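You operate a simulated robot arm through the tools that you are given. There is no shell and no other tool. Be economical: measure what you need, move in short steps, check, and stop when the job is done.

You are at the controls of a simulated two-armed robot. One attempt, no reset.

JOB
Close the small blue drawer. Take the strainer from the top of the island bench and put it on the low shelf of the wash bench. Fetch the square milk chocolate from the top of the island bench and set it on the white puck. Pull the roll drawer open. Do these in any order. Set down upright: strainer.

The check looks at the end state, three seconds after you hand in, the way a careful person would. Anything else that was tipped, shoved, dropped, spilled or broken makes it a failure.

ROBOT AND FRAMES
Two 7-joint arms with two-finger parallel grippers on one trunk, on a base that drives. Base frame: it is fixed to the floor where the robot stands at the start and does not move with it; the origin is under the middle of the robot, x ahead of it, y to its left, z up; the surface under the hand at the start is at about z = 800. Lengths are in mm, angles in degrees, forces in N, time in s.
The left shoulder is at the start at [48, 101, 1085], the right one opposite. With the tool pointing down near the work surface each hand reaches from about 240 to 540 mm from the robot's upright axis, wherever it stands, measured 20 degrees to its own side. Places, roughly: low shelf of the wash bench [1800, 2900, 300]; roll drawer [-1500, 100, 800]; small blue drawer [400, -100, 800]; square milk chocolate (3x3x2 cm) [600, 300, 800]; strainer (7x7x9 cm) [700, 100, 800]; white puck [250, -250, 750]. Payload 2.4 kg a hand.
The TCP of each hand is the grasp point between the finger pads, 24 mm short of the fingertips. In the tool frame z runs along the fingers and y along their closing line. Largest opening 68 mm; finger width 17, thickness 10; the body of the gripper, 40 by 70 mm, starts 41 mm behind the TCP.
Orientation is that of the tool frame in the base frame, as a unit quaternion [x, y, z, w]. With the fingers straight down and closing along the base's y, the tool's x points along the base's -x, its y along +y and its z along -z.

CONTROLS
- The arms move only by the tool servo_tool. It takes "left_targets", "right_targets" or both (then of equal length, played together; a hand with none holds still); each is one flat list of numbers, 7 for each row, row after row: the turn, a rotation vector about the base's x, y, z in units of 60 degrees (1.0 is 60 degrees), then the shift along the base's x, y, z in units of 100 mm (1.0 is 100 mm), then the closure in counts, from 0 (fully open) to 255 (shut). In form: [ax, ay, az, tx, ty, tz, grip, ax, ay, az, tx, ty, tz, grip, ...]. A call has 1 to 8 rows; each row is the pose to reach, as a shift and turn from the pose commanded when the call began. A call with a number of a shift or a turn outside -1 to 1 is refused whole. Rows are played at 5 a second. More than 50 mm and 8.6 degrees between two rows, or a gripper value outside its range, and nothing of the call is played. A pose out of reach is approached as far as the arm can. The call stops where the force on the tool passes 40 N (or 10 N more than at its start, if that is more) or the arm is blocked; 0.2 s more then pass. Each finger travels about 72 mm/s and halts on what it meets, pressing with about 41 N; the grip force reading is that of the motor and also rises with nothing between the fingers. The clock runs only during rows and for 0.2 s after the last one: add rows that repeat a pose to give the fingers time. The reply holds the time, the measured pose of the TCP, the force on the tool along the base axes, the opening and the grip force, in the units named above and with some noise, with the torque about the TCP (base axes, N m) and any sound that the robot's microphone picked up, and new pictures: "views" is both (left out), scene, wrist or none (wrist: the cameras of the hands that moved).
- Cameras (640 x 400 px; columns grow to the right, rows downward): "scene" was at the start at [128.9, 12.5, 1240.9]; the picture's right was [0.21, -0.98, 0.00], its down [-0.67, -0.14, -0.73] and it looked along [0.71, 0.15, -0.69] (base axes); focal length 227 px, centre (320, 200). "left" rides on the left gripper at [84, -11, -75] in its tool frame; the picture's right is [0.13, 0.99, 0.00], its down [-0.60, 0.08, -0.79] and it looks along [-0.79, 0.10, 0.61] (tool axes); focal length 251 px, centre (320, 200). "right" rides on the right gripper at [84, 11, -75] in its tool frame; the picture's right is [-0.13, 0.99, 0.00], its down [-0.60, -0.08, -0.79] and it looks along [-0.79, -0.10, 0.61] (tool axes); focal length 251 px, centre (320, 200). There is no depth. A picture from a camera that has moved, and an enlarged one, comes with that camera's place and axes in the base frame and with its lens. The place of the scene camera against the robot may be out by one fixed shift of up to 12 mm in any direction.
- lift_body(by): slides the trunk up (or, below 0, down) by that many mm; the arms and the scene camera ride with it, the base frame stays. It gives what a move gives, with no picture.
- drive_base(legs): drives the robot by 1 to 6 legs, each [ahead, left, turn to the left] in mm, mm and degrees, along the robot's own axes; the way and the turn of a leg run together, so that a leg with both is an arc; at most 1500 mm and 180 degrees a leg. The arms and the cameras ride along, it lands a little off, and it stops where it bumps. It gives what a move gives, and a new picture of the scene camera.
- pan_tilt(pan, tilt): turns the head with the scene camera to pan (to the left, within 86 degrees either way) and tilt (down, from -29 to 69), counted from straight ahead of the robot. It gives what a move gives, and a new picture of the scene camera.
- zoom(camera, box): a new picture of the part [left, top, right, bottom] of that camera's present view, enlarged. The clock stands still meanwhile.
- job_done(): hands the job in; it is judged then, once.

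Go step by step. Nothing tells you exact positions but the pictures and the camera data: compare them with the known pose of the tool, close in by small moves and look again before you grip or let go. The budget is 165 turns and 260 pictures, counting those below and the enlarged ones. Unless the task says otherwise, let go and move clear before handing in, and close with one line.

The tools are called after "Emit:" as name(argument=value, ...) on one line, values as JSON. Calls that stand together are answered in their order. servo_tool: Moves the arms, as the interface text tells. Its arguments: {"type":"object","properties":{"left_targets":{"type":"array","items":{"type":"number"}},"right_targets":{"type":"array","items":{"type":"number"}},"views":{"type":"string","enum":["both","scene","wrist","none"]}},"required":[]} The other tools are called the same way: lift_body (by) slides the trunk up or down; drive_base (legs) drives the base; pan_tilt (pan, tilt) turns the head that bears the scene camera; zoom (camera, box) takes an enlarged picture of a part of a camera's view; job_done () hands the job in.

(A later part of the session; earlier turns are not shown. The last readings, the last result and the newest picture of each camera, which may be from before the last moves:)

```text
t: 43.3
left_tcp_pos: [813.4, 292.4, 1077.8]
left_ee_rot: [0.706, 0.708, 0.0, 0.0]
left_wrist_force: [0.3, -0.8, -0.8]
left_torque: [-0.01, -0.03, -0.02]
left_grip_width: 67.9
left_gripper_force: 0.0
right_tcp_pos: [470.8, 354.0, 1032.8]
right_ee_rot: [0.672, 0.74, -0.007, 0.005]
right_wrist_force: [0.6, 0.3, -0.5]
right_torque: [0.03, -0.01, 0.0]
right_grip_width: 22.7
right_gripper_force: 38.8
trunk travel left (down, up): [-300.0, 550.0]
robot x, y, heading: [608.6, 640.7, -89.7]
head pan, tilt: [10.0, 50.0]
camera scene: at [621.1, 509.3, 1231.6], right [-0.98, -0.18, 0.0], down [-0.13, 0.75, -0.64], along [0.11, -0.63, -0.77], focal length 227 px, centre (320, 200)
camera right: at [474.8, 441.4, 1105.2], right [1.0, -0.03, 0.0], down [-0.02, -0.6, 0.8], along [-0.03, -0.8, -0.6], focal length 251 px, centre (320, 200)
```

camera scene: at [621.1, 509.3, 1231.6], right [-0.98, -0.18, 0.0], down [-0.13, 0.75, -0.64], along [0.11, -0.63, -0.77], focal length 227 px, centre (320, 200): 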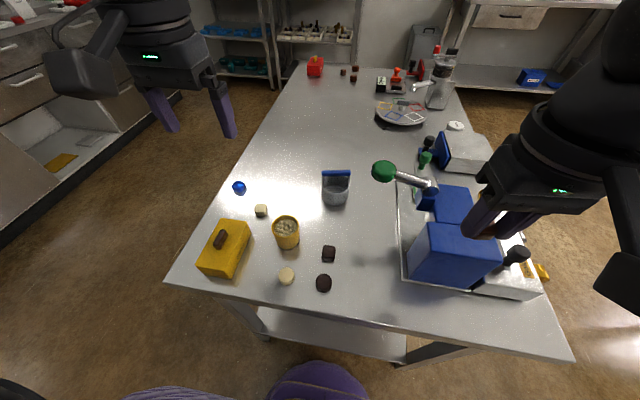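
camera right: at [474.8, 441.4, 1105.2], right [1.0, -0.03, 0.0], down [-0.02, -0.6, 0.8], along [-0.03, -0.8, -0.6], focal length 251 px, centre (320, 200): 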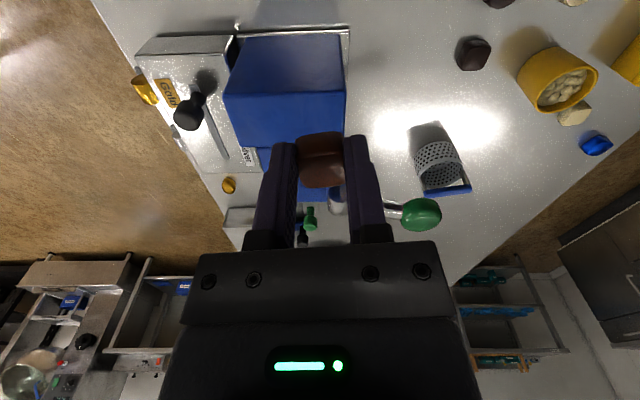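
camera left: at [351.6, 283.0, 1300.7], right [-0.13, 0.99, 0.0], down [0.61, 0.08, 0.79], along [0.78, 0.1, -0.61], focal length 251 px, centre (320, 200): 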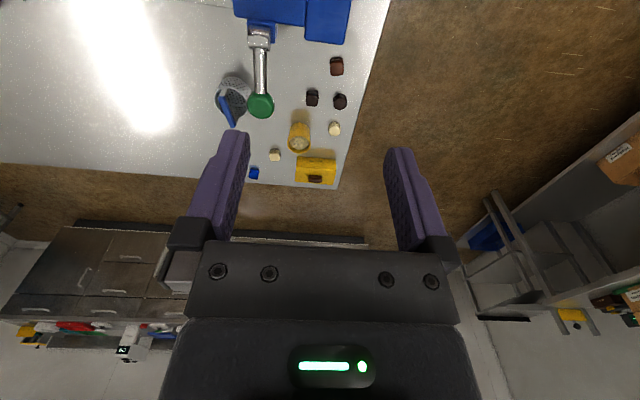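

Chocolate held. Now the left hand turns so its fingers close across the bar and moves over the strainer.

Emit:
servo_tool(left_targets=[0, 0, -0.14, -0.12, -0.1, 0, 0, 0, 0, -0.28, -0.24, -0.2, 0, 0, 0, 0, -0.42, -0.36, -0.3, 0, 0, 0, 0, -0.56, -0.48, -0.4, 0, 0, 0, 0, -0.7, -0.6, -0.5, 0, 0, 0, 0, -0.84, -0.72, -0.6, 0, 0, 0, 0, -0.98, -0.84, -0.7, 0, 0], views="none")

Emit:
servo_tool(left_targets=[0, 0, -0.1, -0.2, -0.2, 0, 0, 0, 0, -0.2, -0.4, -0.4, 0, 0, 0, 0, -0.3, -0.6, -0.6, 0, 0, 0, 0, -0.3, -0.8, -0.8, 0, 0], views="both")

```text
t: 44.9
left_tcp_pos: [751.1, 229.7, 1079.5]
left_ee_rot: [0.956, 0.293, 0.0, 0.0]
left_wrist_force: [-0.2, 0.1, -0.4]
left_torque: [0.0, -0.04, 0.02]
left_grip_width: 67.8
left_gripper_force: 0.0
left hand out of reach, approached as far as the arm can: row 6, 7
right_tcp_pos: [471.1, 354.4, 1031.8]
right_ee_rot: [0.673, 0.74, -0.006, 0.005]
right_wrist_force: [0.0, 0.7, -0.4]
right_torque: [0.04, 0.02, 0.0]
right_grip_width: 23.1
right_gripper_force: 39.4
trunk travel left (down, up): [-300.0, 550.0]
robot x, y, heading: [605.9, 639.4, -90.0]
head pan, tilt: [10.0, 50.0]
```

```text
t: 45.9
left_tcp_pos: [760.5, 227.6, 1088.5]
left_ee_rot: [0.992, 0.124, 0.0, -0.001]
left_wrist_force: [-0.3, 0.6, 0.1]
left_torque: [0.01, 0.01, -0.01]
left_grip_width: 67.9
left_gripper_force: 0.0
left hand out of reach, approached as far as the arm can: row 1, 2, 3, 4
right_tcp_pos: [470.9, 355.4, 1032.5]
right_ee_rot: [0.672, 0.741, -0.007, 0.004]
right_wrist_force: [-0.4, -0.2, -1.9]
right_torque: [0.0, -0.02, 0.0]
right_grip_width: 22.8
right_gripper_force: 39.6
trunk travel left (down, up): [-300.0, 550.0]
robot x, y, heading: [609.6, 634.0, -89.7]
head pan, tilt: [10.0, 50.0]
camera scene: at [621.2, 508.9, 1231.5], right [-0.98, -0.18, 0.0], down [-0.13, 0.75, -0.64], along [0.11, -0.63, -0.77], focal length 227 px, centre (320, 200)
camera left: at [839.1, 258.2, 1162.2], right [0.37, -0.93, 0.0], down [-0.57, -0.22, 0.79], along [-0.74, -0.29, -0.61], focal length 251 px, centre (320, 200)
```

scene: 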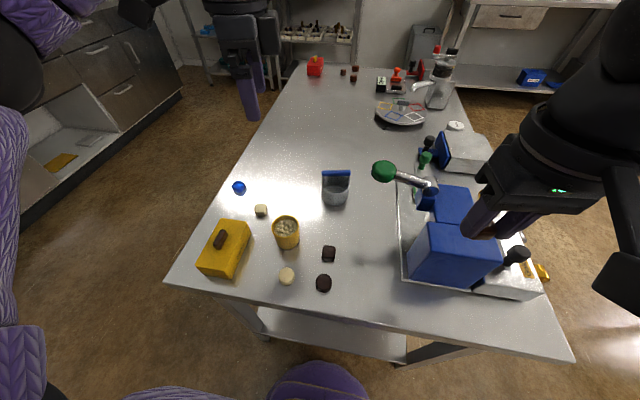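
left: 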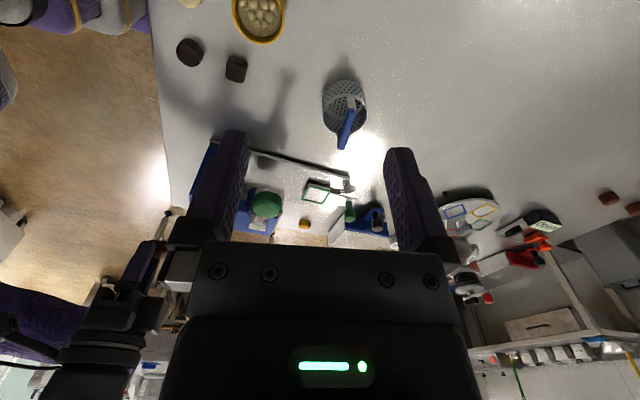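

The arm is near its limit at this height. I'll lower the hand first, then move inward.

Emit:
servo_tool(left_targets=[0, 0, 0, 0, 0, -0.4, 0, 0, 0, 0, 0, 0, -0.8, 0, 0, 0, 0, 0, 0, -1.0, 0], views="none")

Emit:
servo_tool(left_targets=[0, 0, 0, -0.3, -0.25, 0, 0, 0, 0, 0, -0.6, -0.5, 0, 0, 0, 0, 0, -0.9, -0.75, 0, 0], views="both")

```text
t: 46.7
left_tcp_pos: [763.2, 225.6, 987.8]
left_ee_rot: [0.993, 0.117, -0.001, 0.0]
left_wrist_force: [-0.9, 0.7, -1.2]
left_torque: [-0.01, 0.02, -0.02]
left_grip_width: 68.0
left_gripper_force: 0.0
right_tcp_pos: [471.3, 355.4, 1032.7]
right_ee_rot: [0.673, 0.74, -0.007, 0.005]
right_wrist_force: [0.9, -0.5, -0.8]
right_torque: [0.02, 0.0, 0.03]
right_grip_width: 23.0
right_gripper_force: 39.2
trunk travel left (down, up): [-300.0, 550.0]
robot x, y, heading: [606.6, 639.3, -89.9]
head pan, tilt: [10.0, 50.0]
```

```text
t: 47.5
left_tcp_pos: [738.2, 213.6, 983.6]
left_ee_rot: [0.993, 0.116, 0.0, 0.0]
left_wrist_force: [-0.6, 0.5, 0.3]
left_torque: [-0.01, 0.0, -0.02]
left_grip_width: 68.0
left_gripper_force: 0.1
left hand out of reach, approached as far as the arm can: row 1, 2, 3
right_tcp_pos: [471.3, 354.4, 1032.3]
right_ee_rot: [0.672, 0.74, -0.007, 0.005]
right_wrist_force: [1.0, -0.5, 0.0]
right_torque: [0.0, -0.01, 0.0]
right_grip_width: 22.9
right_gripper_force: 39.3
trunk travel left (down, up): [-300.0, 550.0]
robot x, y, heading: [609.3, 638.8, -90.0]
head pan, tilt: [10.0, 50.0]
camera scene: at [621.2, 509.3, 1231.6], right [-0.98, -0.18, 0.0], down [-0.13, 0.75, -0.64], along [0.11, -0.63, -0.77], focal length 227 px, centre (320, 200)
camera left: at [816.3, 244.3, 1058.2], right [0.36, -0.93, 0.0], down [-0.57, -0.22, 0.79], along [-0.74, -0.28, -0.61], focal length 251 px, centre (320, 200)
```

scene: 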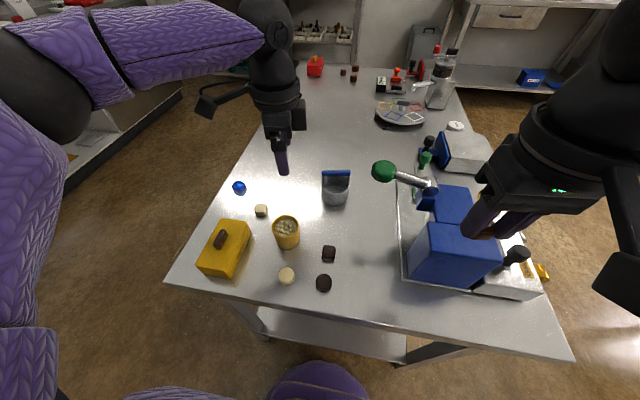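
left: 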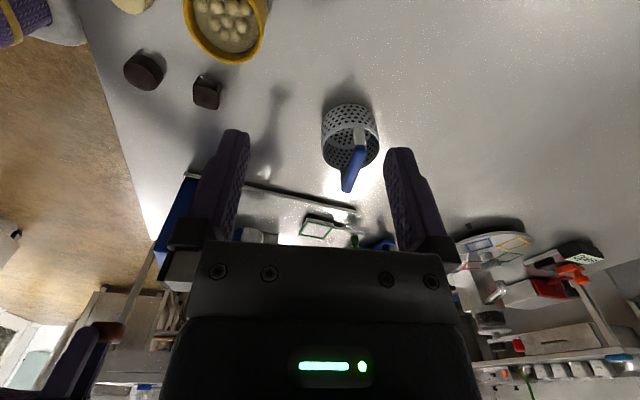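

The wrist orientation is limiting the reach. Turning the base right by 45° will line up the left arm better, so I'll raise and un-rotate the left hand first.

Emit:
servo_tool(left_targets=[0, 0, 0.13, 0.05, 0.05, 0.2, 0, 0, 0, 0.26, 0.1, 0.1, 0.4, 0, 0, 0, 0.39, 0.15, 0.15, 0.6, 0, 0, 0, 0.52, 0.2, 0.2, 0.8, 0, 0, 0, 0.65, 0.2, 0.25, 0.9, 0, 0, 0, 0.75, 0.2, 0.3, 1.0, 0], views="none")

Emit:
drive_base(legs=[[0, 0, -45]])

Emit:
pan_tilt(pan=45, tilt=50)

```text
t: 48.9
left_tcp_pos: [757.9, 246.9, 1084.2]
left_ee_rot: [0.873, 0.488, 0.0, 0.001]
left_wrist_force: [0.2, -0.5, -0.5]
left_torque: [-0.02, -0.04, -0.01]
left_grip_width: 68.0
left_gripper_force: 0.0
right_tcp_pos: [471.8, 354.2, 1032.8]
right_ee_rot: [0.672, 0.74, -0.006, 0.005]
right_wrist_force: [-0.8, 1.1, 0.4]
right_torque: [-0.01, -0.01, -0.01]
right_grip_width: 23.5
right_gripper_force: 39.5
trunk travel left (down, up): [-300.0, 550.0]
robot x, y, heading: [606.8, 639.8, -89.7]
head pan, tilt: [10.0, 50.0]
```

```text
t: 51.4
left_tcp_pos: [434.6, 256.9, 1084.0]
left_ee_rot: [0.994, 0.112, -0.001, 0.0]
left_wrist_force: [0.5, 0.2, 0.0]
left_torque: [-0.02, -0.04, 0.01]
left_grip_width: 67.9
left_gripper_force: 0.1
right_tcp_pos: [309.4, 535.3, 1031.9]
right_ee_rot: [0.906, 0.423, -0.008, 0.002]
right_wrist_force: [0.1, 0.6, -0.6]
right_torque: [0.0, -0.01, -0.01]
right_grip_width: 23.5
right_gripper_force: 40.1
trunk travel left (down, up): [-300.0, 550.0]
robot x, y, heading: [606.7, 638.3, -135.4]
head pan, tilt: [10.0, 50.0]
camera scene: at [528.3, 536.7, 1231.6], right [-0.82, 0.58, 0.0], down [0.44, 0.63, -0.64], along [-0.37, -0.52, -0.77], focal length 227 px, centre (320, 200)
```

scene: 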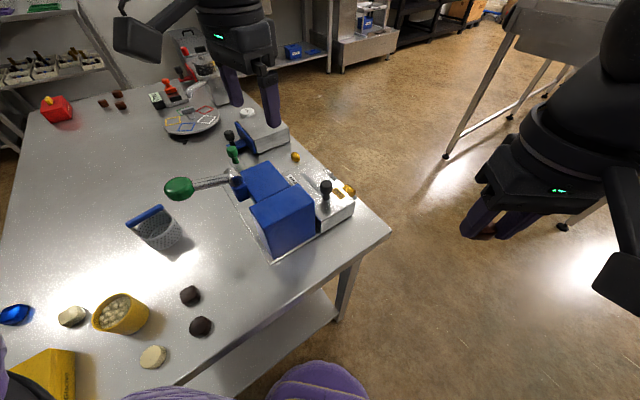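

```text
t: 52.4
left_tcp_pos: [436.8, 256.0, 1083.1]
left_ee_rot: [0.994, 0.113, 0.001, -0.001]
left_wrist_force: [-1.0, 0.0, -0.3]
left_torque: [0.01, 0.01, -0.02]
left_grip_width: 68.1
left_gripper_force: 0.1
right_tcp_pos: [310.1, 537.0, 1032.4]
right_ee_rot: [0.906, 0.423, -0.008, 0.002]
right_wrist_force: [-0.2, 0.8, -0.8]
right_torque: [0.0, -0.01, 0.02]
right_grip_width: 23.3
right_gripper_force: 39.5
trunk travel left (down, up): [-300.0, 550.0]
robot x, y, heading: [605.5, 640.9, -135.4]
head pan, tilt: [45.0, 50.0]
camera scene: at [572.3, 522.5, 1231.6], right [-1.0, 0.01, 0.0], down [0.01, 0.77, -0.64], along [0.0, -0.64, -0.77], focal length 227 px, centre (320, 200)
```

scene: 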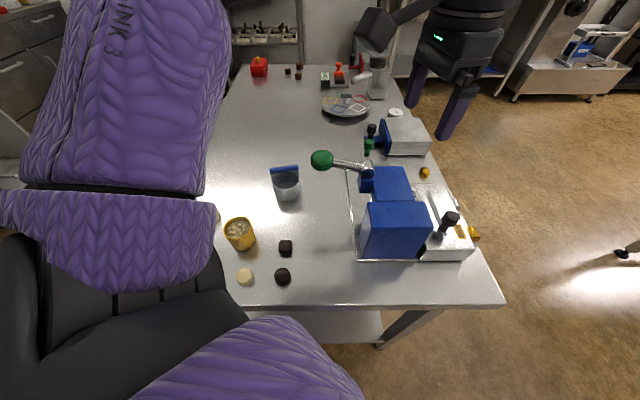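

Closing direction is right. The lever's green ball stands at about (567, 250, 1000), so I'll cross above it.

Emit:
servo_tool(left_targets=[0, 0, 0, 0.4, -0.2, 0.1, 0, 0, 0, 0, 0.8, -0.4, 0.1, 0, 0, 0, 0, 1.0, -0.55, 0.1, 0], views="none")

Emit:
servo_tool(left_targets=[0, 0, 0, 0.4, -0.2, 0, 0, 0, 0, 0, 0.8, -0.4, 0, 0, 0, 0, 0, 1.0, -0.55, 0, 0], views="both")

```text
t: 53.2
left_tcp_pos: [533.4, 202.0, 1091.5]
left_ee_rot: [0.994, 0.112, 0.001, 0.0]
left_wrist_force: [0.0, 0.1, 0.6]
left_torque: [0.03, -0.04, 0.04]
left_grip_width: 68.0
left_gripper_force: 0.0
right_tcp_pos: [309.7, 536.3, 1032.3]
right_ee_rot: [0.906, 0.422, -0.008, 0.002]
right_wrist_force: [-0.4, 0.4, 0.2]
right_torque: [0.0, -0.05, -0.02]
right_grip_width: 23.7
right_gripper_force: 40.2
trunk travel left (down, up): [-300.0, 550.0]
robot x, y, heading: [605.4, 637.1, -135.1]
head pan, tilt: [45.0, 50.0]
```

```text
t: 54.0
left_tcp_pos: [634.9, 148.2, 1093.9]
left_ee_rot: [0.994, 0.112, -0.001, 0.0]
left_wrist_force: [-0.6, -0.5, 0.3]
left_torque: [0.0, 0.02, -0.03]
left_grip_width: 67.8
left_gripper_force: 0.0
right_tcp_pos: [309.3, 536.6, 1033.7]
right_ee_rot: [0.906, 0.423, -0.007, 0.002]
right_wrist_force: [0.4, 0.0, -0.4]
right_torque: [0.06, 0.04, -0.04]
right_grip_width: 23.6
right_gripper_force: 39.6
trunk travel left (down, up): [-300.0, 550.0]
robot x, y, heading: [607.6, 640.3, -135.1]
head pan, tilt: [45.0, 50.0]
camera scene: at [572.5, 522.4, 1231.6], right [-1.0, 0.01, 0.0], down [0.0, 0.77, -0.64], along [0.0, -0.64, -0.77], focal length 227 px, centre (320, 200)
camera left: at [713.5, 177.3, 1167.8], right [0.35, -0.94, 0.0], down [-0.57, -0.21, 0.79], along [-0.74, -0.28, -0.61], focal length 251 px, centre (320, 200)
```

scene: 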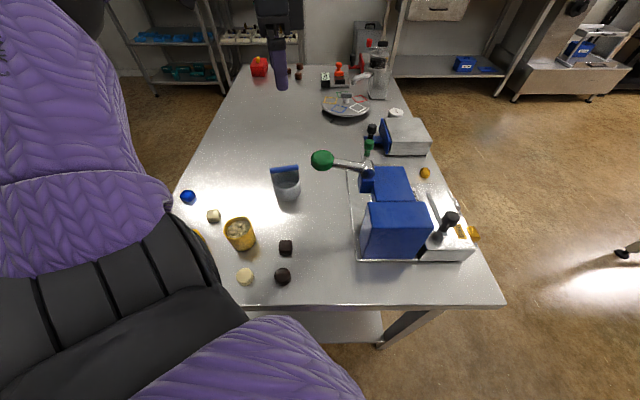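
left: 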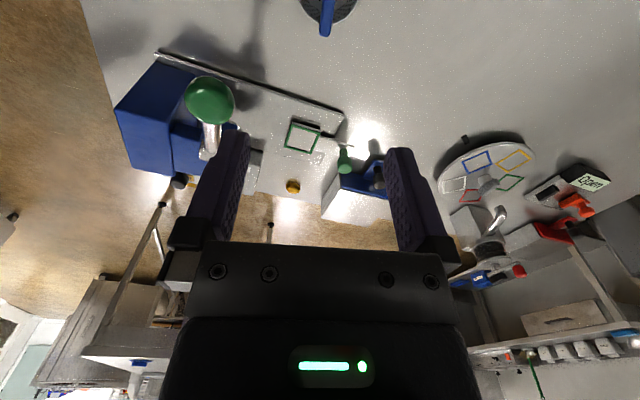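

The bar lines up with the tool. Its midpoint is near (652, 143). I'll descend partway and look.

Emit:
servo_tool(left_targets=[0, 0, 0, 0.17, -0.05, -0.2, 0, 0, 0, 0, 0.17, -0.05, -0.6, 0, 0, 0, 0, 0.17, -0.05, -1.0, 0], views="both")

```text
t: 54.8
left_tcp_pos: [651.1, 143.7, 992.2]
left_ee_rot: [0.994, 0.112, 0.001, 0.0]
left_wrist_force: [-0.2, -1.0, -0.1]
left_torque: [-0.02, 0.0, 0.01]
left_grip_width: 68.2
left_gripper_force: 0.1
right_tcp_pos: [310.0, 537.2, 1032.4]
right_ee_rot: [0.906, 0.423, -0.008, 0.002]
right_wrist_force: [-0.6, -1.1, -0.6]
right_torque: [0.01, 0.01, 0.02]
right_grip_width: 23.4
right_gripper_force: 39.8
trunk travel left (down, up): [-300.0, 550.0]
robot x, y, heading: [603.0, 639.2, -135.2]
head pan, tilt: [45.0, 50.0]
camera scene: at [572.5, 522.4, 1231.5], right [-1.0, 0.01, 0.0], down [0.0, 0.77, -0.64], along [0.0, -0.64, -0.77], focal length 227 px, centre (320, 200)
camera left: at [729.8, 172.7, 1066.4], right [0.35, -0.94, 0.0], down [-0.57, -0.21, 0.79], along [-0.74, -0.28, -0.61], focal length 251 px, centre (320, 200)
```

scene: 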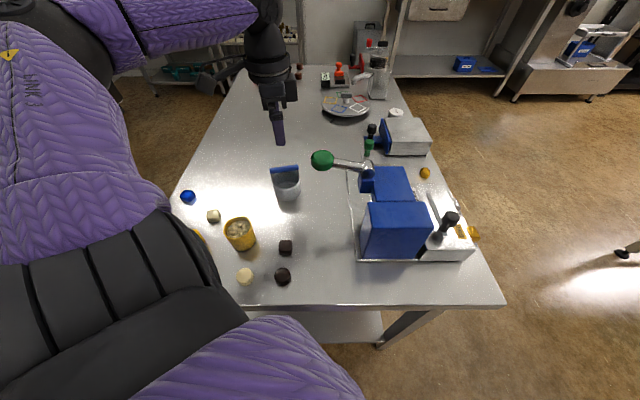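
left: 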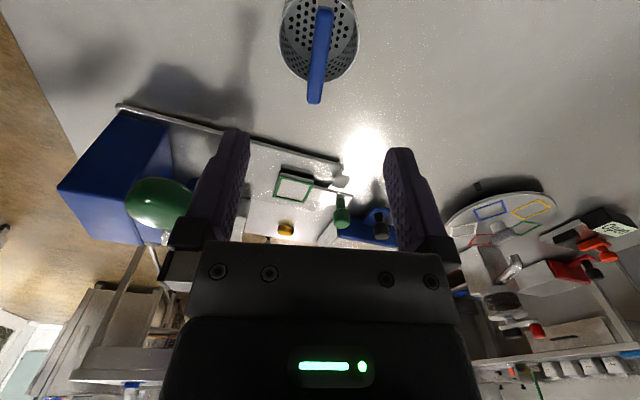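

Emit:
servo_tool(left_targets=[0, 0, 0, 0.04, 0.01, -0.3, 0, 0, 0, 0, 0.04, 0.01, -0.6, 0], views="wrist")

Emit:
zoom(camera="scene", box=[230, 120, 350, 220])

```text
t: 55.4
left_tcp_pos: [656.0, 141.8, 933.6]
left_ee_rot: [0.994, 0.113, 0.0, 0.0]
left_wrist_force: [0.2, 0.1, -0.3]
left_torque: [0.01, 0.0, -0.01]
left_grip_width: 67.8
left_gripper_force: 0.1
right_tcp_pos: [310.9, 537.3, 1031.9]
right_ee_rot: [0.906, 0.423, -0.008, 0.002]
right_wrist_force: [0.4, 0.7, 0.3]
right_torque: [0.01, 0.0, 0.04]
right_grip_width: 23.4
right_gripper_force: 40.3
trunk travel left (down, up): [-300.0, 550.0]
robot x, y, heading: [606.6, 638.5, -135.2]
head pan, tilt: [45.0, 50.0]
camera left: at [735.2, 171.7, 1007.6], right [0.35, -0.94, 0.0], down [-0.57, -0.21, 0.79], along [-0.74, -0.28, -0.61], focal length 251 px, centre (320, 200)
```

left: 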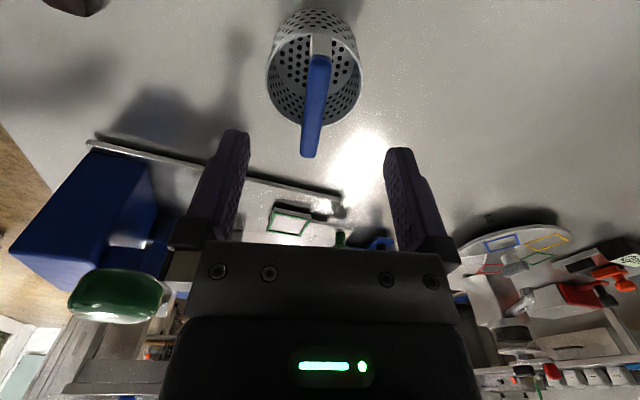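

```text
4.00 times, centred on (290, 170) of scene
camera zoom: at [572.6, 522.3, 1231.5], right [-1.0, 0.01, 0.0], down [0.0, 0.77, -0.64], along [0.0, -0.64, -0.77], focal length 909 px, centre (440, 320)
```

zoom: 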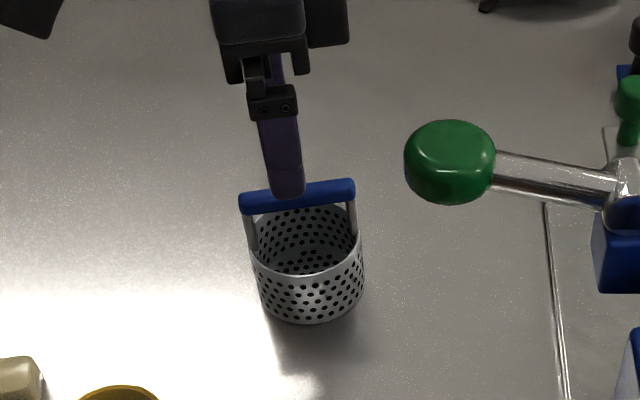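

Emit:
servo_tool(left_targets=[0, 0, 0, 0.03, 0.04, -0.2, 0, 0, 0, 0, 0.03, 0.04, -0.46, 0], views="wrist")

Emit:
zoom(camera="scene", box=[230, 120, 350, 220])

```text
t: 56.0
left_tcp_pos: [658.9, 146.5, 886.1]
left_ee_rot: [0.994, 0.112, 0.001, 0.0]
left_wrist_force: [0.5, -0.6, 0.5]
left_torque: [0.0, 0.01, 0.02]
left_grip_width: 68.1
left_gripper_force: 0.1
right_tcp_pos: [310.3, 537.2, 1032.4]
right_ee_rot: [0.906, 0.423, -0.008, 0.002]
right_wrist_force: [0.2, 0.6, 0.5]
right_torque: [0.02, -0.04, 0.0]
right_grip_width: 23.4
right_gripper_force: 39.9
trunk travel left (down, up): [-300.0, 550.0]
robot x, y, heading: [607.2, 637.3, -135.2]
head pan, tilt: [45.0, 50.0]
camera left: at [738.1, 175.3, 960.9], right [0.35, -0.94, 0.0], down [-0.57, -0.21, 0.79], along [-0.74, -0.28, -0.61], focal length 251 px, centre (320, 200)
```

left: 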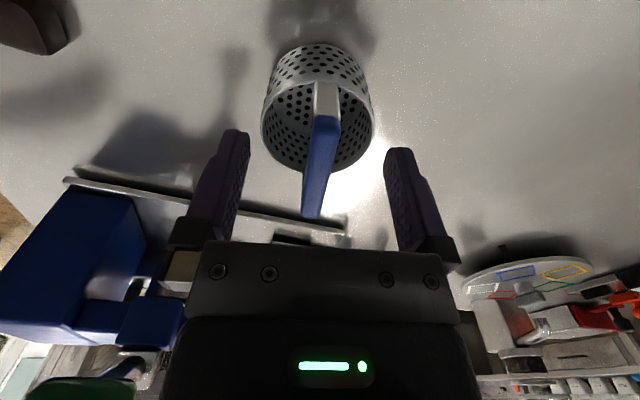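

```text
4.00 times, centred on (290, 170) of scene
camera zoom: at [572.5, 522.4, 1231.6], right [-1.0, 0.01, 0.0], down [0.0, 0.77, -0.64], along [0.0, -0.64, -0.77], focal length 909 px, centre (440, 320)
```

zoom: 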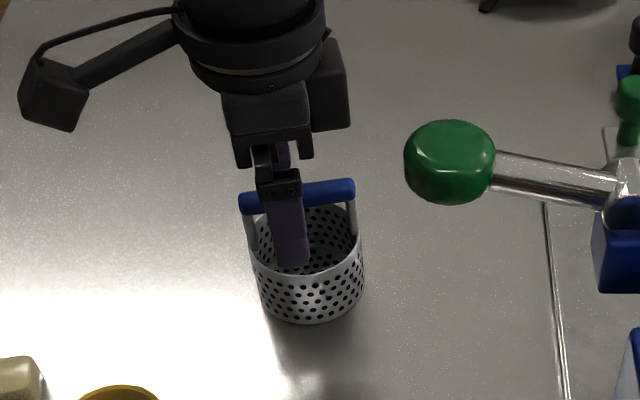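

The bar lies between the fingers, and the tips are above the rim (about 843). Closing now.

Emit:
servo_tool(left_targets=[0, 0, 0, 0, 0, 0, 130, 0, 0, 0, 0, 0, 0, 230, 0, 0, 0, 0, 0, 0, 230, 0, 0, 0, 0, 0, 0, 230, 0, 0, 0, 0, 0, 0, 230], views="wrist")

```text
t: 57.2
left_tcp_pos: [660.0, 146.1, 886.6]
left_ee_rot: [0.994, 0.113, 0.0, 0.0]
left_wrist_force: [-0.3, 0.0, -0.2]
left_torque: [0.04, 0.03, -0.01]
left_grip_width: 11.4
left_gripper_force: 32.6
right_tcp_pos: [310.3, 536.3, 1031.7]
right_ee_rot: [0.906, 0.423, -0.007, 0.002]
right_wrist_force: [-0.2, 0.7, -0.6]
right_torque: [0.01, 0.03, -0.01]
right_grip_width: 23.6
right_gripper_force: 39.8
trunk travel left (down, up): [-300.0, 550.0]
robot x, y, heading: [605.4, 639.2, -135.2]
head pan, tilt: [45.0, 50.0]
camera left: at [738.0, 175.3, 961.2], right [0.35, -0.94, 0.0], down [-0.57, -0.21, 0.79], along [-0.74, -0.28, -0.61], focal length 251 px, centre (320, 200)
```

left: 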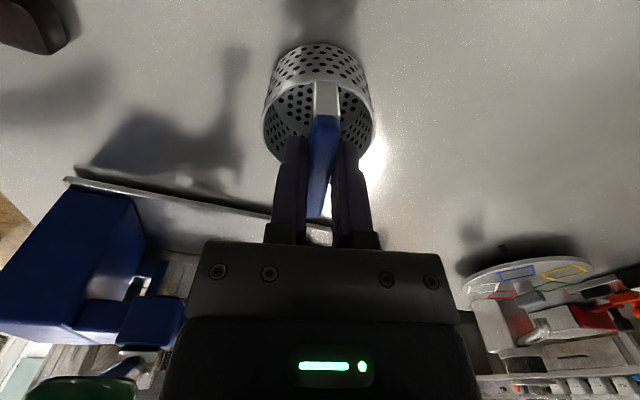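

Gripped on the bar at 11.4 mm. I'll squeeze fully and lift.

Emit:
servo_tool(left_targets=[0, 0, 0, 0, 0, 0, 255, 0, 0, 0, 0, 0, 0, 255, 0, 0, 0, 0, 0, 0.3, 255, 0, 0, 0, 0, 0, 0.6, 255, 0, 0, 0, 0, 0, 1.0, 255], views="none")

Emit:
servo_tool(left_targets=[0, 0, 0, 0, 0, 0.4, 255, 0, 0, 0, 0, 0, 0.8, 255, 0, 0, 0, 0, 0, 1.0, 255], views="both")

```text
t: 58.4
left_tcp_pos: [659.7, 146.0, 989.2]
left_ee_rot: [0.994, 0.112, 0.0, -0.001]
left_wrist_force: [0.6, -0.3, -1.0]
left_torque: [0.01, -0.03, 0.01]
left_grip_width: 11.4
left_gripper_force: 31.7
right_tcp_pos: [310.0, 536.5, 1032.4]
right_ee_rot: [0.906, 0.423, -0.008, 0.002]
right_wrist_force: [0.2, 0.1, -0.1]
right_torque: [-0.01, -0.02, 0.0]
right_grip_width: 23.2
right_gripper_force: 39.5
trunk travel left (down, up): [-300.0, 550.0]
robot x, y, heading: [608.7, 637.7, -135.3]
head pan, tilt: [45.0, 50.0]
```

```text
t: 59.2
left_tcp_pos: [659.2, 148.0, 1087.2]
left_ee_rot: [0.994, 0.112, 0.0, 0.0]
left_wrist_force: [0.2, 0.0, -1.6]
left_torque: [0.03, 0.03, -0.03]
left_grip_width: 11.3
left_gripper_force: 32.2
right_tcp_pos: [310.7, 535.6, 1032.5]
right_ee_rot: [0.906, 0.423, -0.008, 0.001]
right_wrist_force: [0.6, 0.9, 0.0]
right_torque: [0.02, -0.02, -0.01]
right_grip_width: 23.3
right_gripper_force: 40.0
trunk travel left (down, up): [-300.0, 550.0]
robot x, y, heading: [610.4, 638.6, -135.5]
head pan, tilt: [45.0, 50.0]
camera scene: at [572.5, 522.4, 1231.5], right [-1.0, 0.01, 0.0], down [0.0, 0.77, -0.64], along [0.0, -0.64, -0.77], focal length 227 px, centre (320, 200)
camera left: at [737.0, 177.6, 1161.6], right [0.35, -0.94, 0.0], down [-0.57, -0.21, 0.79], along [-0.74, -0.27, -0.61], focal length 251 px, centre (320, 200)
```

scene: 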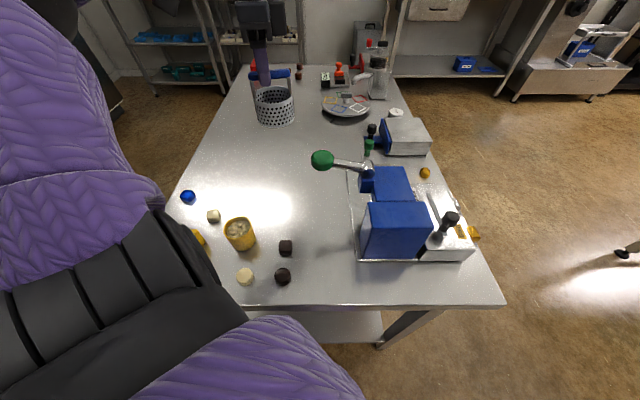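
left: 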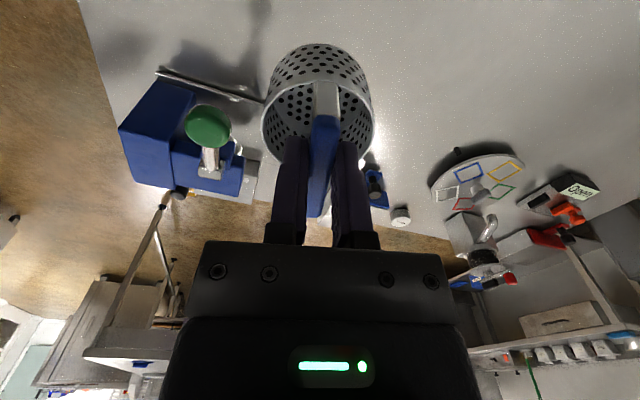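

Both items are held. I'll raise the trunk for clearance, then drive back round to the front of the bench.

Emit:
lift_body(by=150)

Emit:
drive_base(legs=[[-300, 0, 0], [0, 0, 45], [0, -900, 0], [0, 0, 90], [0, -860, 0]])

```text
t: 60.9
left_tcp_pos: [659.1, 147.2, 1237.1]
left_ee_rot: [0.994, 0.112, 0.0, 0.0]
left_wrist_force: [0.0, -0.1, -1.2]
left_torque: [-0.01, -0.01, 0.0]
left_grip_width: 11.5
left_gripper_force: 32.6
right_tcp_pos: [310.1, 536.7, 1181.9]
right_ee_rot: [0.906, 0.422, -0.008, 0.001]
right_wrist_force: [-0.2, -0.2, -0.8]
right_torque: [0.01, 0.03, 0.01]
right_grip_width: 23.7
right_gripper_force: 39.5
trunk travel left (down, up): [-450.0, 399.0]
robot x, y, heading: [605.5, 637.7, -135.3]
head pan, tilt: [45.0, 50.0]
```

```text
t: 77.4
left_tcp_pos: [218.5, 380.5, 1236.2]
left_ee_rot: [0.282, 0.959, 0.0, 0.0]
left_wrist_force: [0.2, -0.6, -1.1]
left_torque: [-0.01, -0.01, -0.01]
left_grip_width: 11.5
left_gripper_force: 32.2
right_tcp_pos: [183.3, -142.6, 1182.5]
right_ee_rot: [-0.038, 0.999, -0.002, 0.008]
right_wrist_force: [-0.3, -0.8, -0.1]
right_torque: [0.01, 0.0, 0.01]
right_grip_width: 21.6
right_gripper_force: 38.7
trunk travel left (down, up): [-450.0, 399.0]
robot x, y, heading: [-99.8, -3.8, -0.9]
head pan, tilt: [45.0, 50.0]
camera scene: at [-17.8, 47.6, 1382.8], right [0.69, -0.72, 0.0], down [-0.55, -0.53, -0.64], along [0.46, 0.45, -0.77], focal length 227 px, centre (320, 200)
```

scene: 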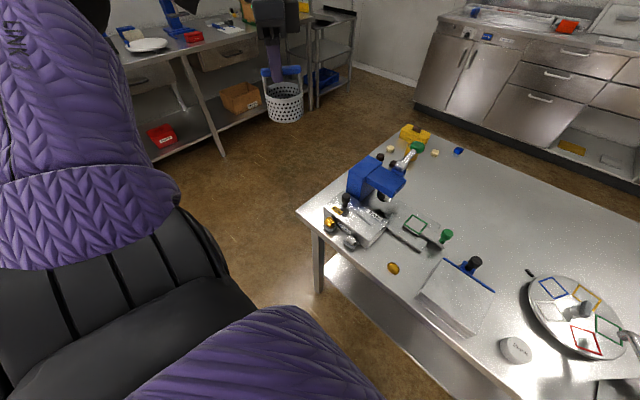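

Emit:
drive_base(legs=[[95, 0, 1]])

Emit:
lift_body(by=-150)

Emit:
pan_tilt(pan=-25, tilt=55)

Emit:
zoom(camera="right", box=[160, 0, 480, 200])

```text
t: 78.5
left_tcp_pos: [309.3, 384.2, 1236.9]
left_ee_rot: [0.274, 0.962, 0.0, -0.001]
left_wrist_force: [0.9, 0.1, -2.5]
left_torque: [0.01, -0.01, 0.02]
left_grip_width: 11.2
left_gripper_force: 32.4
right_tcp_pos: [282.9, -138.2, 1181.1]
right_ee_rot: [-0.047, 0.999, -0.001, 0.007]
right_wrist_force: [-0.5, -0.2, 0.3]
right_torque: [0.01, 0.03, 0.01]
right_grip_width: 21.5
right_gripper_force: 38.4
trunk travel left (down, up): [-450.0, 399.0]
robot x, y, heading: [1.0, 1.1, -0.0]
head pan, tilt: [45.0, 50.0]
camera scene: at [78.3, 48.5, 1382.7], right [0.71, -0.71, 0.0], down [-0.54, -0.54, -0.64], along [0.45, 0.45, -0.77], focal length 227 px, centre (320, 200)
```

scene: 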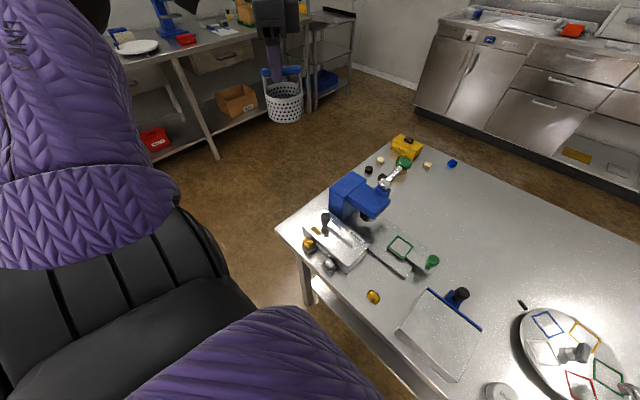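

```text
t: 80.3
left_tcp_pos: [307.3, 383.9, 1086.9]
left_ee_rot: [0.273, 0.962, 0.0, 0.0]
left_wrist_force: [0.1, 0.0, -2.7]
left_torque: [0.03, 0.0, -0.03]
left_grip_width: 11.7
left_gripper_force: 32.2
right_tcp_pos: [280.6, -137.9, 1032.6]
right_ee_rot: [-0.047, 0.999, -0.002, 0.008]
right_wrist_force: [-0.5, 0.3, -0.3]
right_torque: [0.02, -0.04, -0.02]
right_grip_width: 21.5
right_gripper_force: 38.3
trunk travel left (down, up): [-300.0, 550.0]
robot x, y, heading: [-2.2, -1.1, 0.1]
head pan, tilt: [45.0, 50.0]
```

```text
t: 81.7
left_tcp_pos: [307.3, 384.1, 1086.7]
left_ee_rot: [0.273, 0.962, 0.0, 0.0]
left_wrist_force: [-0.2, -1.4, -1.0]
left_torque: [0.01, -0.03, 0.0]
left_grip_width: 11.2
left_gripper_force: 32.6
right_tcp_pos: [281.3, -138.4, 1033.8]
right_ee_rot: [-0.048, 0.999, -0.003, 0.009]
right_wrist_force: [0.6, -0.3, 0.0]
right_torque: [0.0, -0.01, 0.02]
right_grip_width: 21.2
right_gripper_force: 38.6
trunk travel left (down, up): [-300.0, 550.0]
robot x, y, heading: [-4.4, -0.7, -0.0]
head pan, tilt: [-25.0, 55.0]
camera scene: at [111.3, -36.4, 1225.0], right [-0.42, -0.91, 0.0], down [-0.74, 0.35, -0.57], along [0.52, -0.24, -0.82], focal length 227 px, centre (320, 200)
```

scene: 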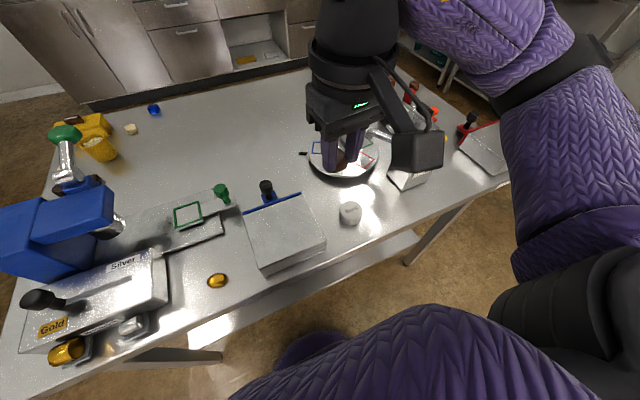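

```text
2.00 times, centred on (320, 100) of right
camera zoom: at [196.4, -134.0, 1105.1], right [0.04, 1.0, 0.0], down [0.6, -0.02, 0.8], along [0.8, -0.03, -0.6], focal length 503 px, centre (320, 400)
```

zoom: 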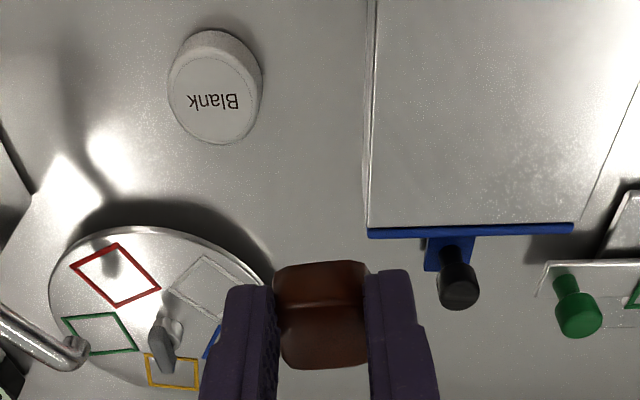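

The chocolate is held. Puck top centre is near (310, -193, 827). I'll move over it and descend.

Emit:
servo_tool(right_targets=[0, 0, 0, 0.15, -0.27, -0.1, 200, 0, 0, 0, 0.29, -0.55, -0.3, 200, 0, 0, 0, 0.29, -0.55, -0.7, 200, 0, 0, 0, 0.29, -0.55, -1.0, 200], views="both")

```text
t: 82.7
left_tcp_pos: [307.1, 384.5, 1087.1]
left_ee_rot: [0.273, 0.962, -0.001, 0.001]
left_wrist_force: [-1.1, 0.3, -1.2]
left_torque: [0.03, 0.04, 0.04]
left_grip_width: 11.3
left_gripper_force: 32.2
right_tcp_pos: [310.7, -192.6, 932.2]
right_ee_rot: [-0.047, 0.999, -0.002, 0.007]
right_wrist_force: [-0.1, -0.3, 0.2]
right_torque: [-0.01, 0.01, 0.0]
right_grip_width: 21.2
right_gripper_force: 38.4
trunk travel left (down, up): [-300.0, 550.0]
robot x, y, heading: [-1.6, -4.0, 0.0]
head pan, tilt: [-25.0, 55.0]
camera scene: at [111.3, -36.5, 1225.0], right [-0.42, -0.91, 0.0], down [-0.74, 0.35, -0.57], along [0.52, -0.24, -0.82], focal length 227 px, centre (320, 200)
camera right: at [225.0, -188.6, 1005.1], right [0.03, 1.0, 0.0], down [0.6, -0.02, 0.8], along [0.8, -0.03, -0.6], focal length 251 px, centre (320, 200)
```

scene: 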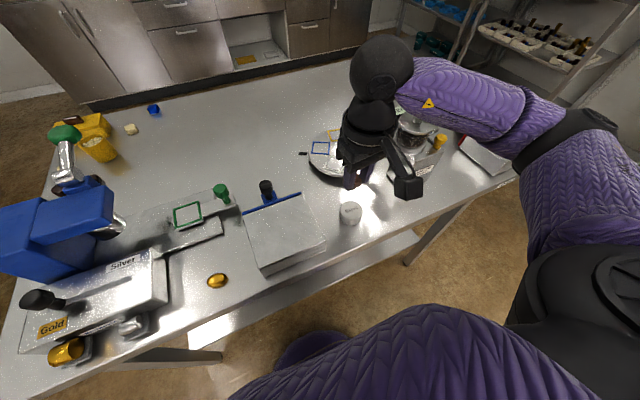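
right: 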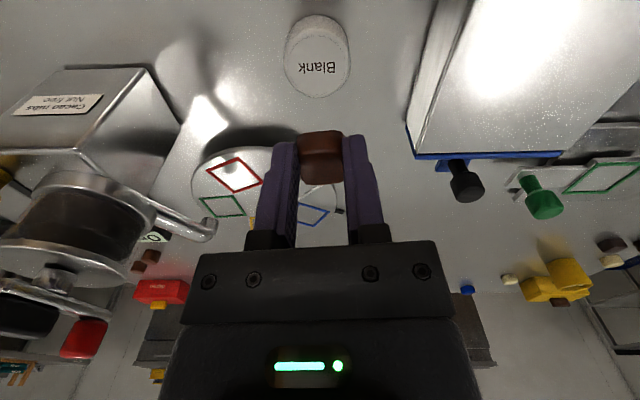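

Centred over the puck. I'll descend gently until contact.

Emit:
servo_tool(right_targets=[0, 0, 0, -0.01, -0.005, -0.4, 200, 0, 0, 0, -0.01, -0.005, -0.68, 200], views="wrist")

Emit:
zoom(camera="scene", box=[300, 140, 420, 240])

```text
t: 83.3
left_tcp_pos: [307.2, 384.6, 1086.1]
left_ee_rot: [0.273, 0.962, 0.0, 0.001]
left_wrist_force: [0.2, 0.8, -1.5]
left_torque: [0.02, 0.01, -0.03]
left_grip_width: 11.4
left_gripper_force: 32.2
right_tcp_pos: [312.0, -193.0, 862.0]
right_ee_rot: [-0.047, 0.999, -0.002, 0.007]
right_wrist_force: [0.2, -0.6, -0.3]
right_torque: [0.0, 0.0, -0.02]
right_grip_width: 20.9
right_gripper_force: 38.5
trunk travel left (down, up): [-300.0, 550.0]
robot x, y, heading: [-4.9, 1.4, 0.0]
head pan, tilt: [-25.0, 55.0]
camera right: at [225.5, -189.1, 935.2], right [0.04, 1.0, 0.0], down [0.6, -0.02, 0.8], along [0.8, -0.03, -0.6], focal length 251 px, centre (320, 200)
```

right: 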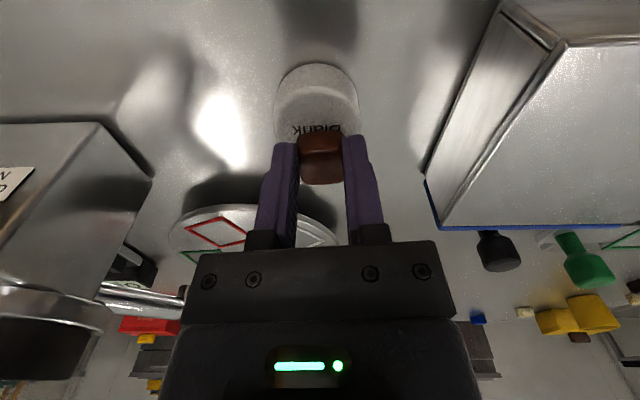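

```text
4.00 times, centred on (360, 190) of scene
camera zoom: at [111.3, -36.5, 1225.0], right [-0.42, -0.91, 0.0], down [-0.74, 0.35, -0.57], along [0.52, -0.24, -0.82], focal length 909 px, centre (160, 240)
```

zoom: 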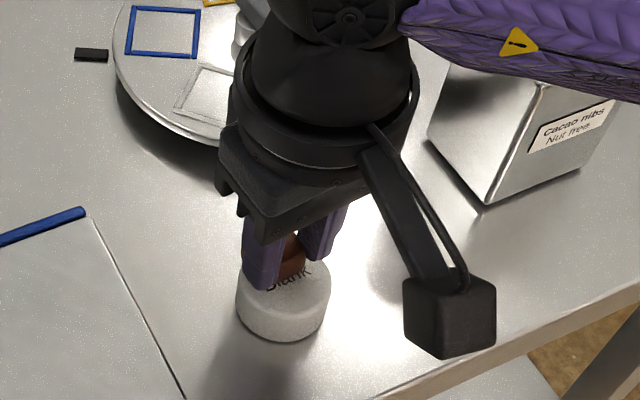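

Emit:
servo_tool(right_targets=[0, 0, 0, 0, 0, -0.02, 200, 0, 0, 0, 0, 0, -0.04, 200, 0, 0, 0, 0, 0, -0.06, 200], views="none")

Emit:
zoom(camera="right", box=[240, 40, 400, 200])

```text
t: 84.1
left_tcp_pos: [306.1, 382.9, 1088.7]
left_ee_rot: [0.273, 0.962, -0.001, 0.001]
left_wrist_force: [0.3, -0.2, -2.0]
left_torque: [0.01, 0.01, -0.03]
left_grip_width: 11.5
left_gripper_force: 32.2
right_tcp_pos: [310.3, -193.3, 857.7]
right_ee_rot: [-0.047, 0.999, -0.002, 0.008]
right_wrist_force: [1.0, -1.8, 12.3]
right_torque: [-0.14, -0.08, 0.01]
right_grip_width: 21.1
right_gripper_force: 38.8
trunk travel left (down, up): [-300.0, 550.0]
robot x, y, heading: [-2.2, -3.0, 0.1]
head pan, tilt: [-25.0, 55.0]
```

```text
2.50 times, centred on (320, 120) of right
camera zoom: at [225.1, -188.9, 931.1], right [0.04, 1.0, 0.0], down [0.59, -0.02, 0.8], along [0.8, -0.03, -0.59], focal length 629 px, centre (320, 400)
```

zoom: 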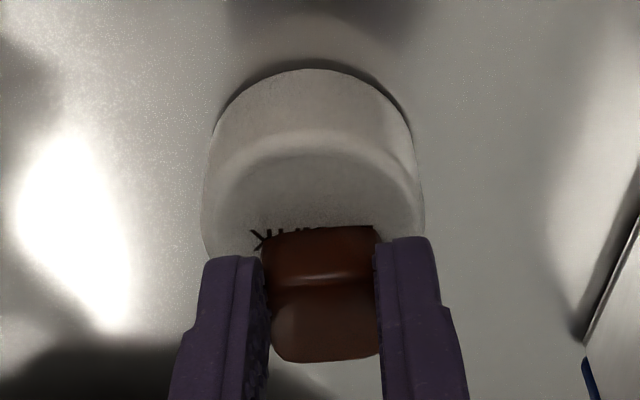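

In contact. The chocolate sits a few mm forward of the puck centre, so I'll lift slightly, shift back 5 mm and touch down again.

Emit:
servo_tool(right_targets=[0, 0, 0, 0, 0, 0.06, 200, 0, 0, 0, -0.05, -0.01, 0.06, 200, 0, 0, 0, -0.05, -0.01, 0.03, 200, 0, 0, 0, -0.05, -0.01, 0.01, 200], views="none")

Emit:
zoom(camera="right", box=[240, 40, 400, 200])

```text
t: 85.1
left_tcp_pos: [306.5, 385.0, 1086.9]
left_ee_rot: [0.273, 0.962, -0.001, 0.001]
left_wrist_force: [0.2, -0.7, -1.8]
left_torque: [0.03, 0.04, 0.03]
left_grip_width: 11.4
left_gripper_force: 32.2
right_tcp_pos: [302.8, -193.0, 859.2]
right_ee_rot: [-0.047, 0.999, -0.003, 0.008]
right_wrist_force: [-1.9, 1.0, 8.5]
right_torque: [0.03, 0.08, 0.01]
right_grip_width: 21.2
right_gripper_force: 38.6
trunk travel left (down, up): [-300.0, 550.0]
robot x, y, heading: [-6.6, -1.8, 0.2]
head pan, tilt: [-25.0, 55.0]
```

```text
2.50 times, centred on (320, 120) of right
camera zoom: at [218.6, -189.5, 932.0], right [0.04, 1.0, 0.0], down [0.6, -0.02, 0.8], along [0.8, -0.03, -0.6], focal length 629 px, centre (320, 400)
```

zoom: 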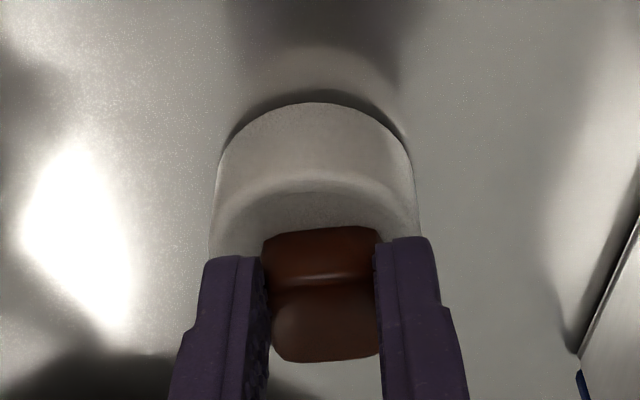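

Now it is centred and resting. Release and lift.

Emit:
servo_tool(right_targets=[0, 0, 0, 0, 0, 0, 160, 0, 0, 0, 0, 0, 0, 110, 0, 0, 0, 0, 0, 0, 110, 0, 0, 0, 0, 0, 0.3, 110, 0, 0, 0, 0, 0, 0.7, 110, 0, 0, 0, 0, 0, 1.0, 110], views="both")

```text
t: 86.5
left_tcp_pos: [306.5, 382.8, 1086.3]
left_ee_rot: [0.274, 0.962, 0.0, 0.0]
left_wrist_force: [-0.9, -0.5, -1.7]
left_torque: [0.01, 0.05, 0.04]
left_grip_width: 11.2
left_gripper_force: 32.1
right_tcp_pos: [305.2, -194.0, 961.3]
right_ee_rot: [-0.047, 0.999, -0.002, 0.007]
right_wrist_force: [-0.1, -0.1, 0.6]
right_torque: [0.01, 0.0, -0.01]
right_grip_width: 38.8
right_gripper_force: 0.1
trunk travel left (down, up): [-300.0, 550.0]
robot x, y, heading: [0.4, -4.7, 0.1]
head pan, tilt: [-25.0, 55.0]
camera scene: at [111.3, -36.4, 1225.0], right [-0.42, -0.91, 0.0], down [-0.74, 0.35, -0.57], along [0.52, -0.24, -0.82], focal length 227 px, centre (320, 200)
camera right: at [219.5, -189.5, 1033.6], right [0.04, 1.0, 0.0], down [0.6, -0.02, 0.8], along [0.8, -0.03, -0.6], focal length 251 px, centre (320, 200)
```

scene: 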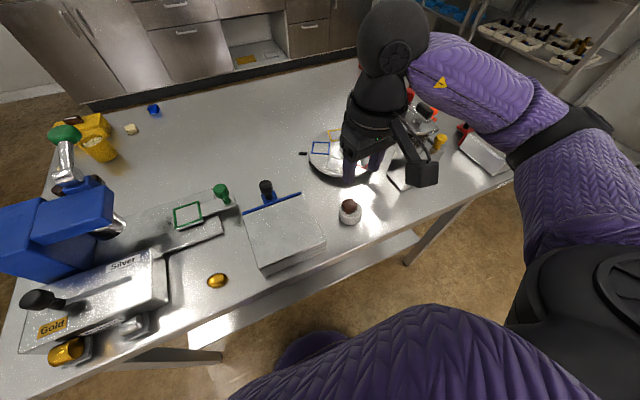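
right: 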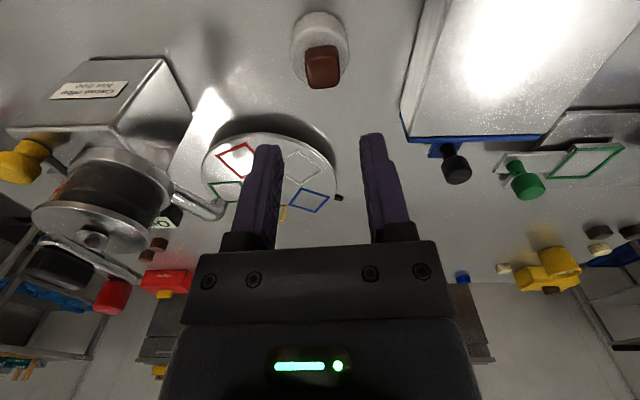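

Emit:
zoom(camera="right", box=[260, 0, 380, 100])

Emit:
zoom(camera="scene", box=[310, 180, 390, 240])

```text
4.00 times, centred on (320, 50) of right
camera zoom: at [219.5, -189.5, 1033.6], right [0.04, 1.0, 0.0], down [0.6, -0.02, 0.8], along [0.8, -0.03, -0.6], focal length 1006 px, centre (320, 800)
```

zoom: 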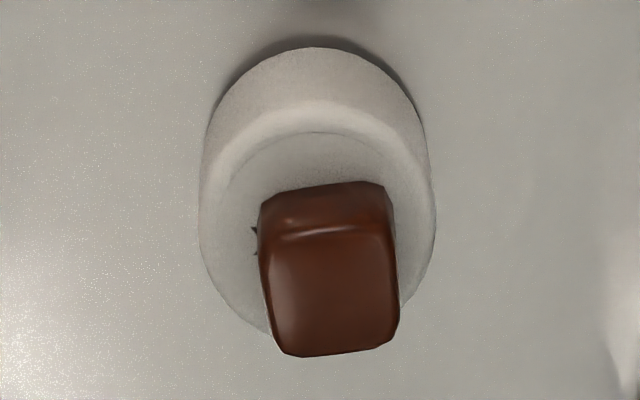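

```text
6.67 times, centred on (350, 210) of scene
camera zoom: at [111.3, -36.4, 1225.0], right [-0.42, -0.91, 0.0], down [-0.74, 0.35, -0.57], along [0.52, -0.24, -0.82], focal length 1515 px, centre (120, 133)
```

zoom: 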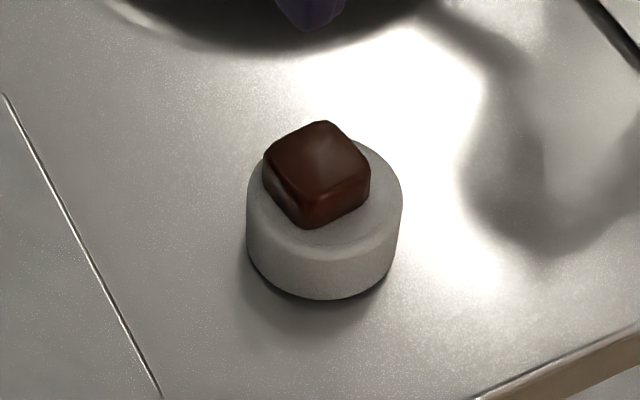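

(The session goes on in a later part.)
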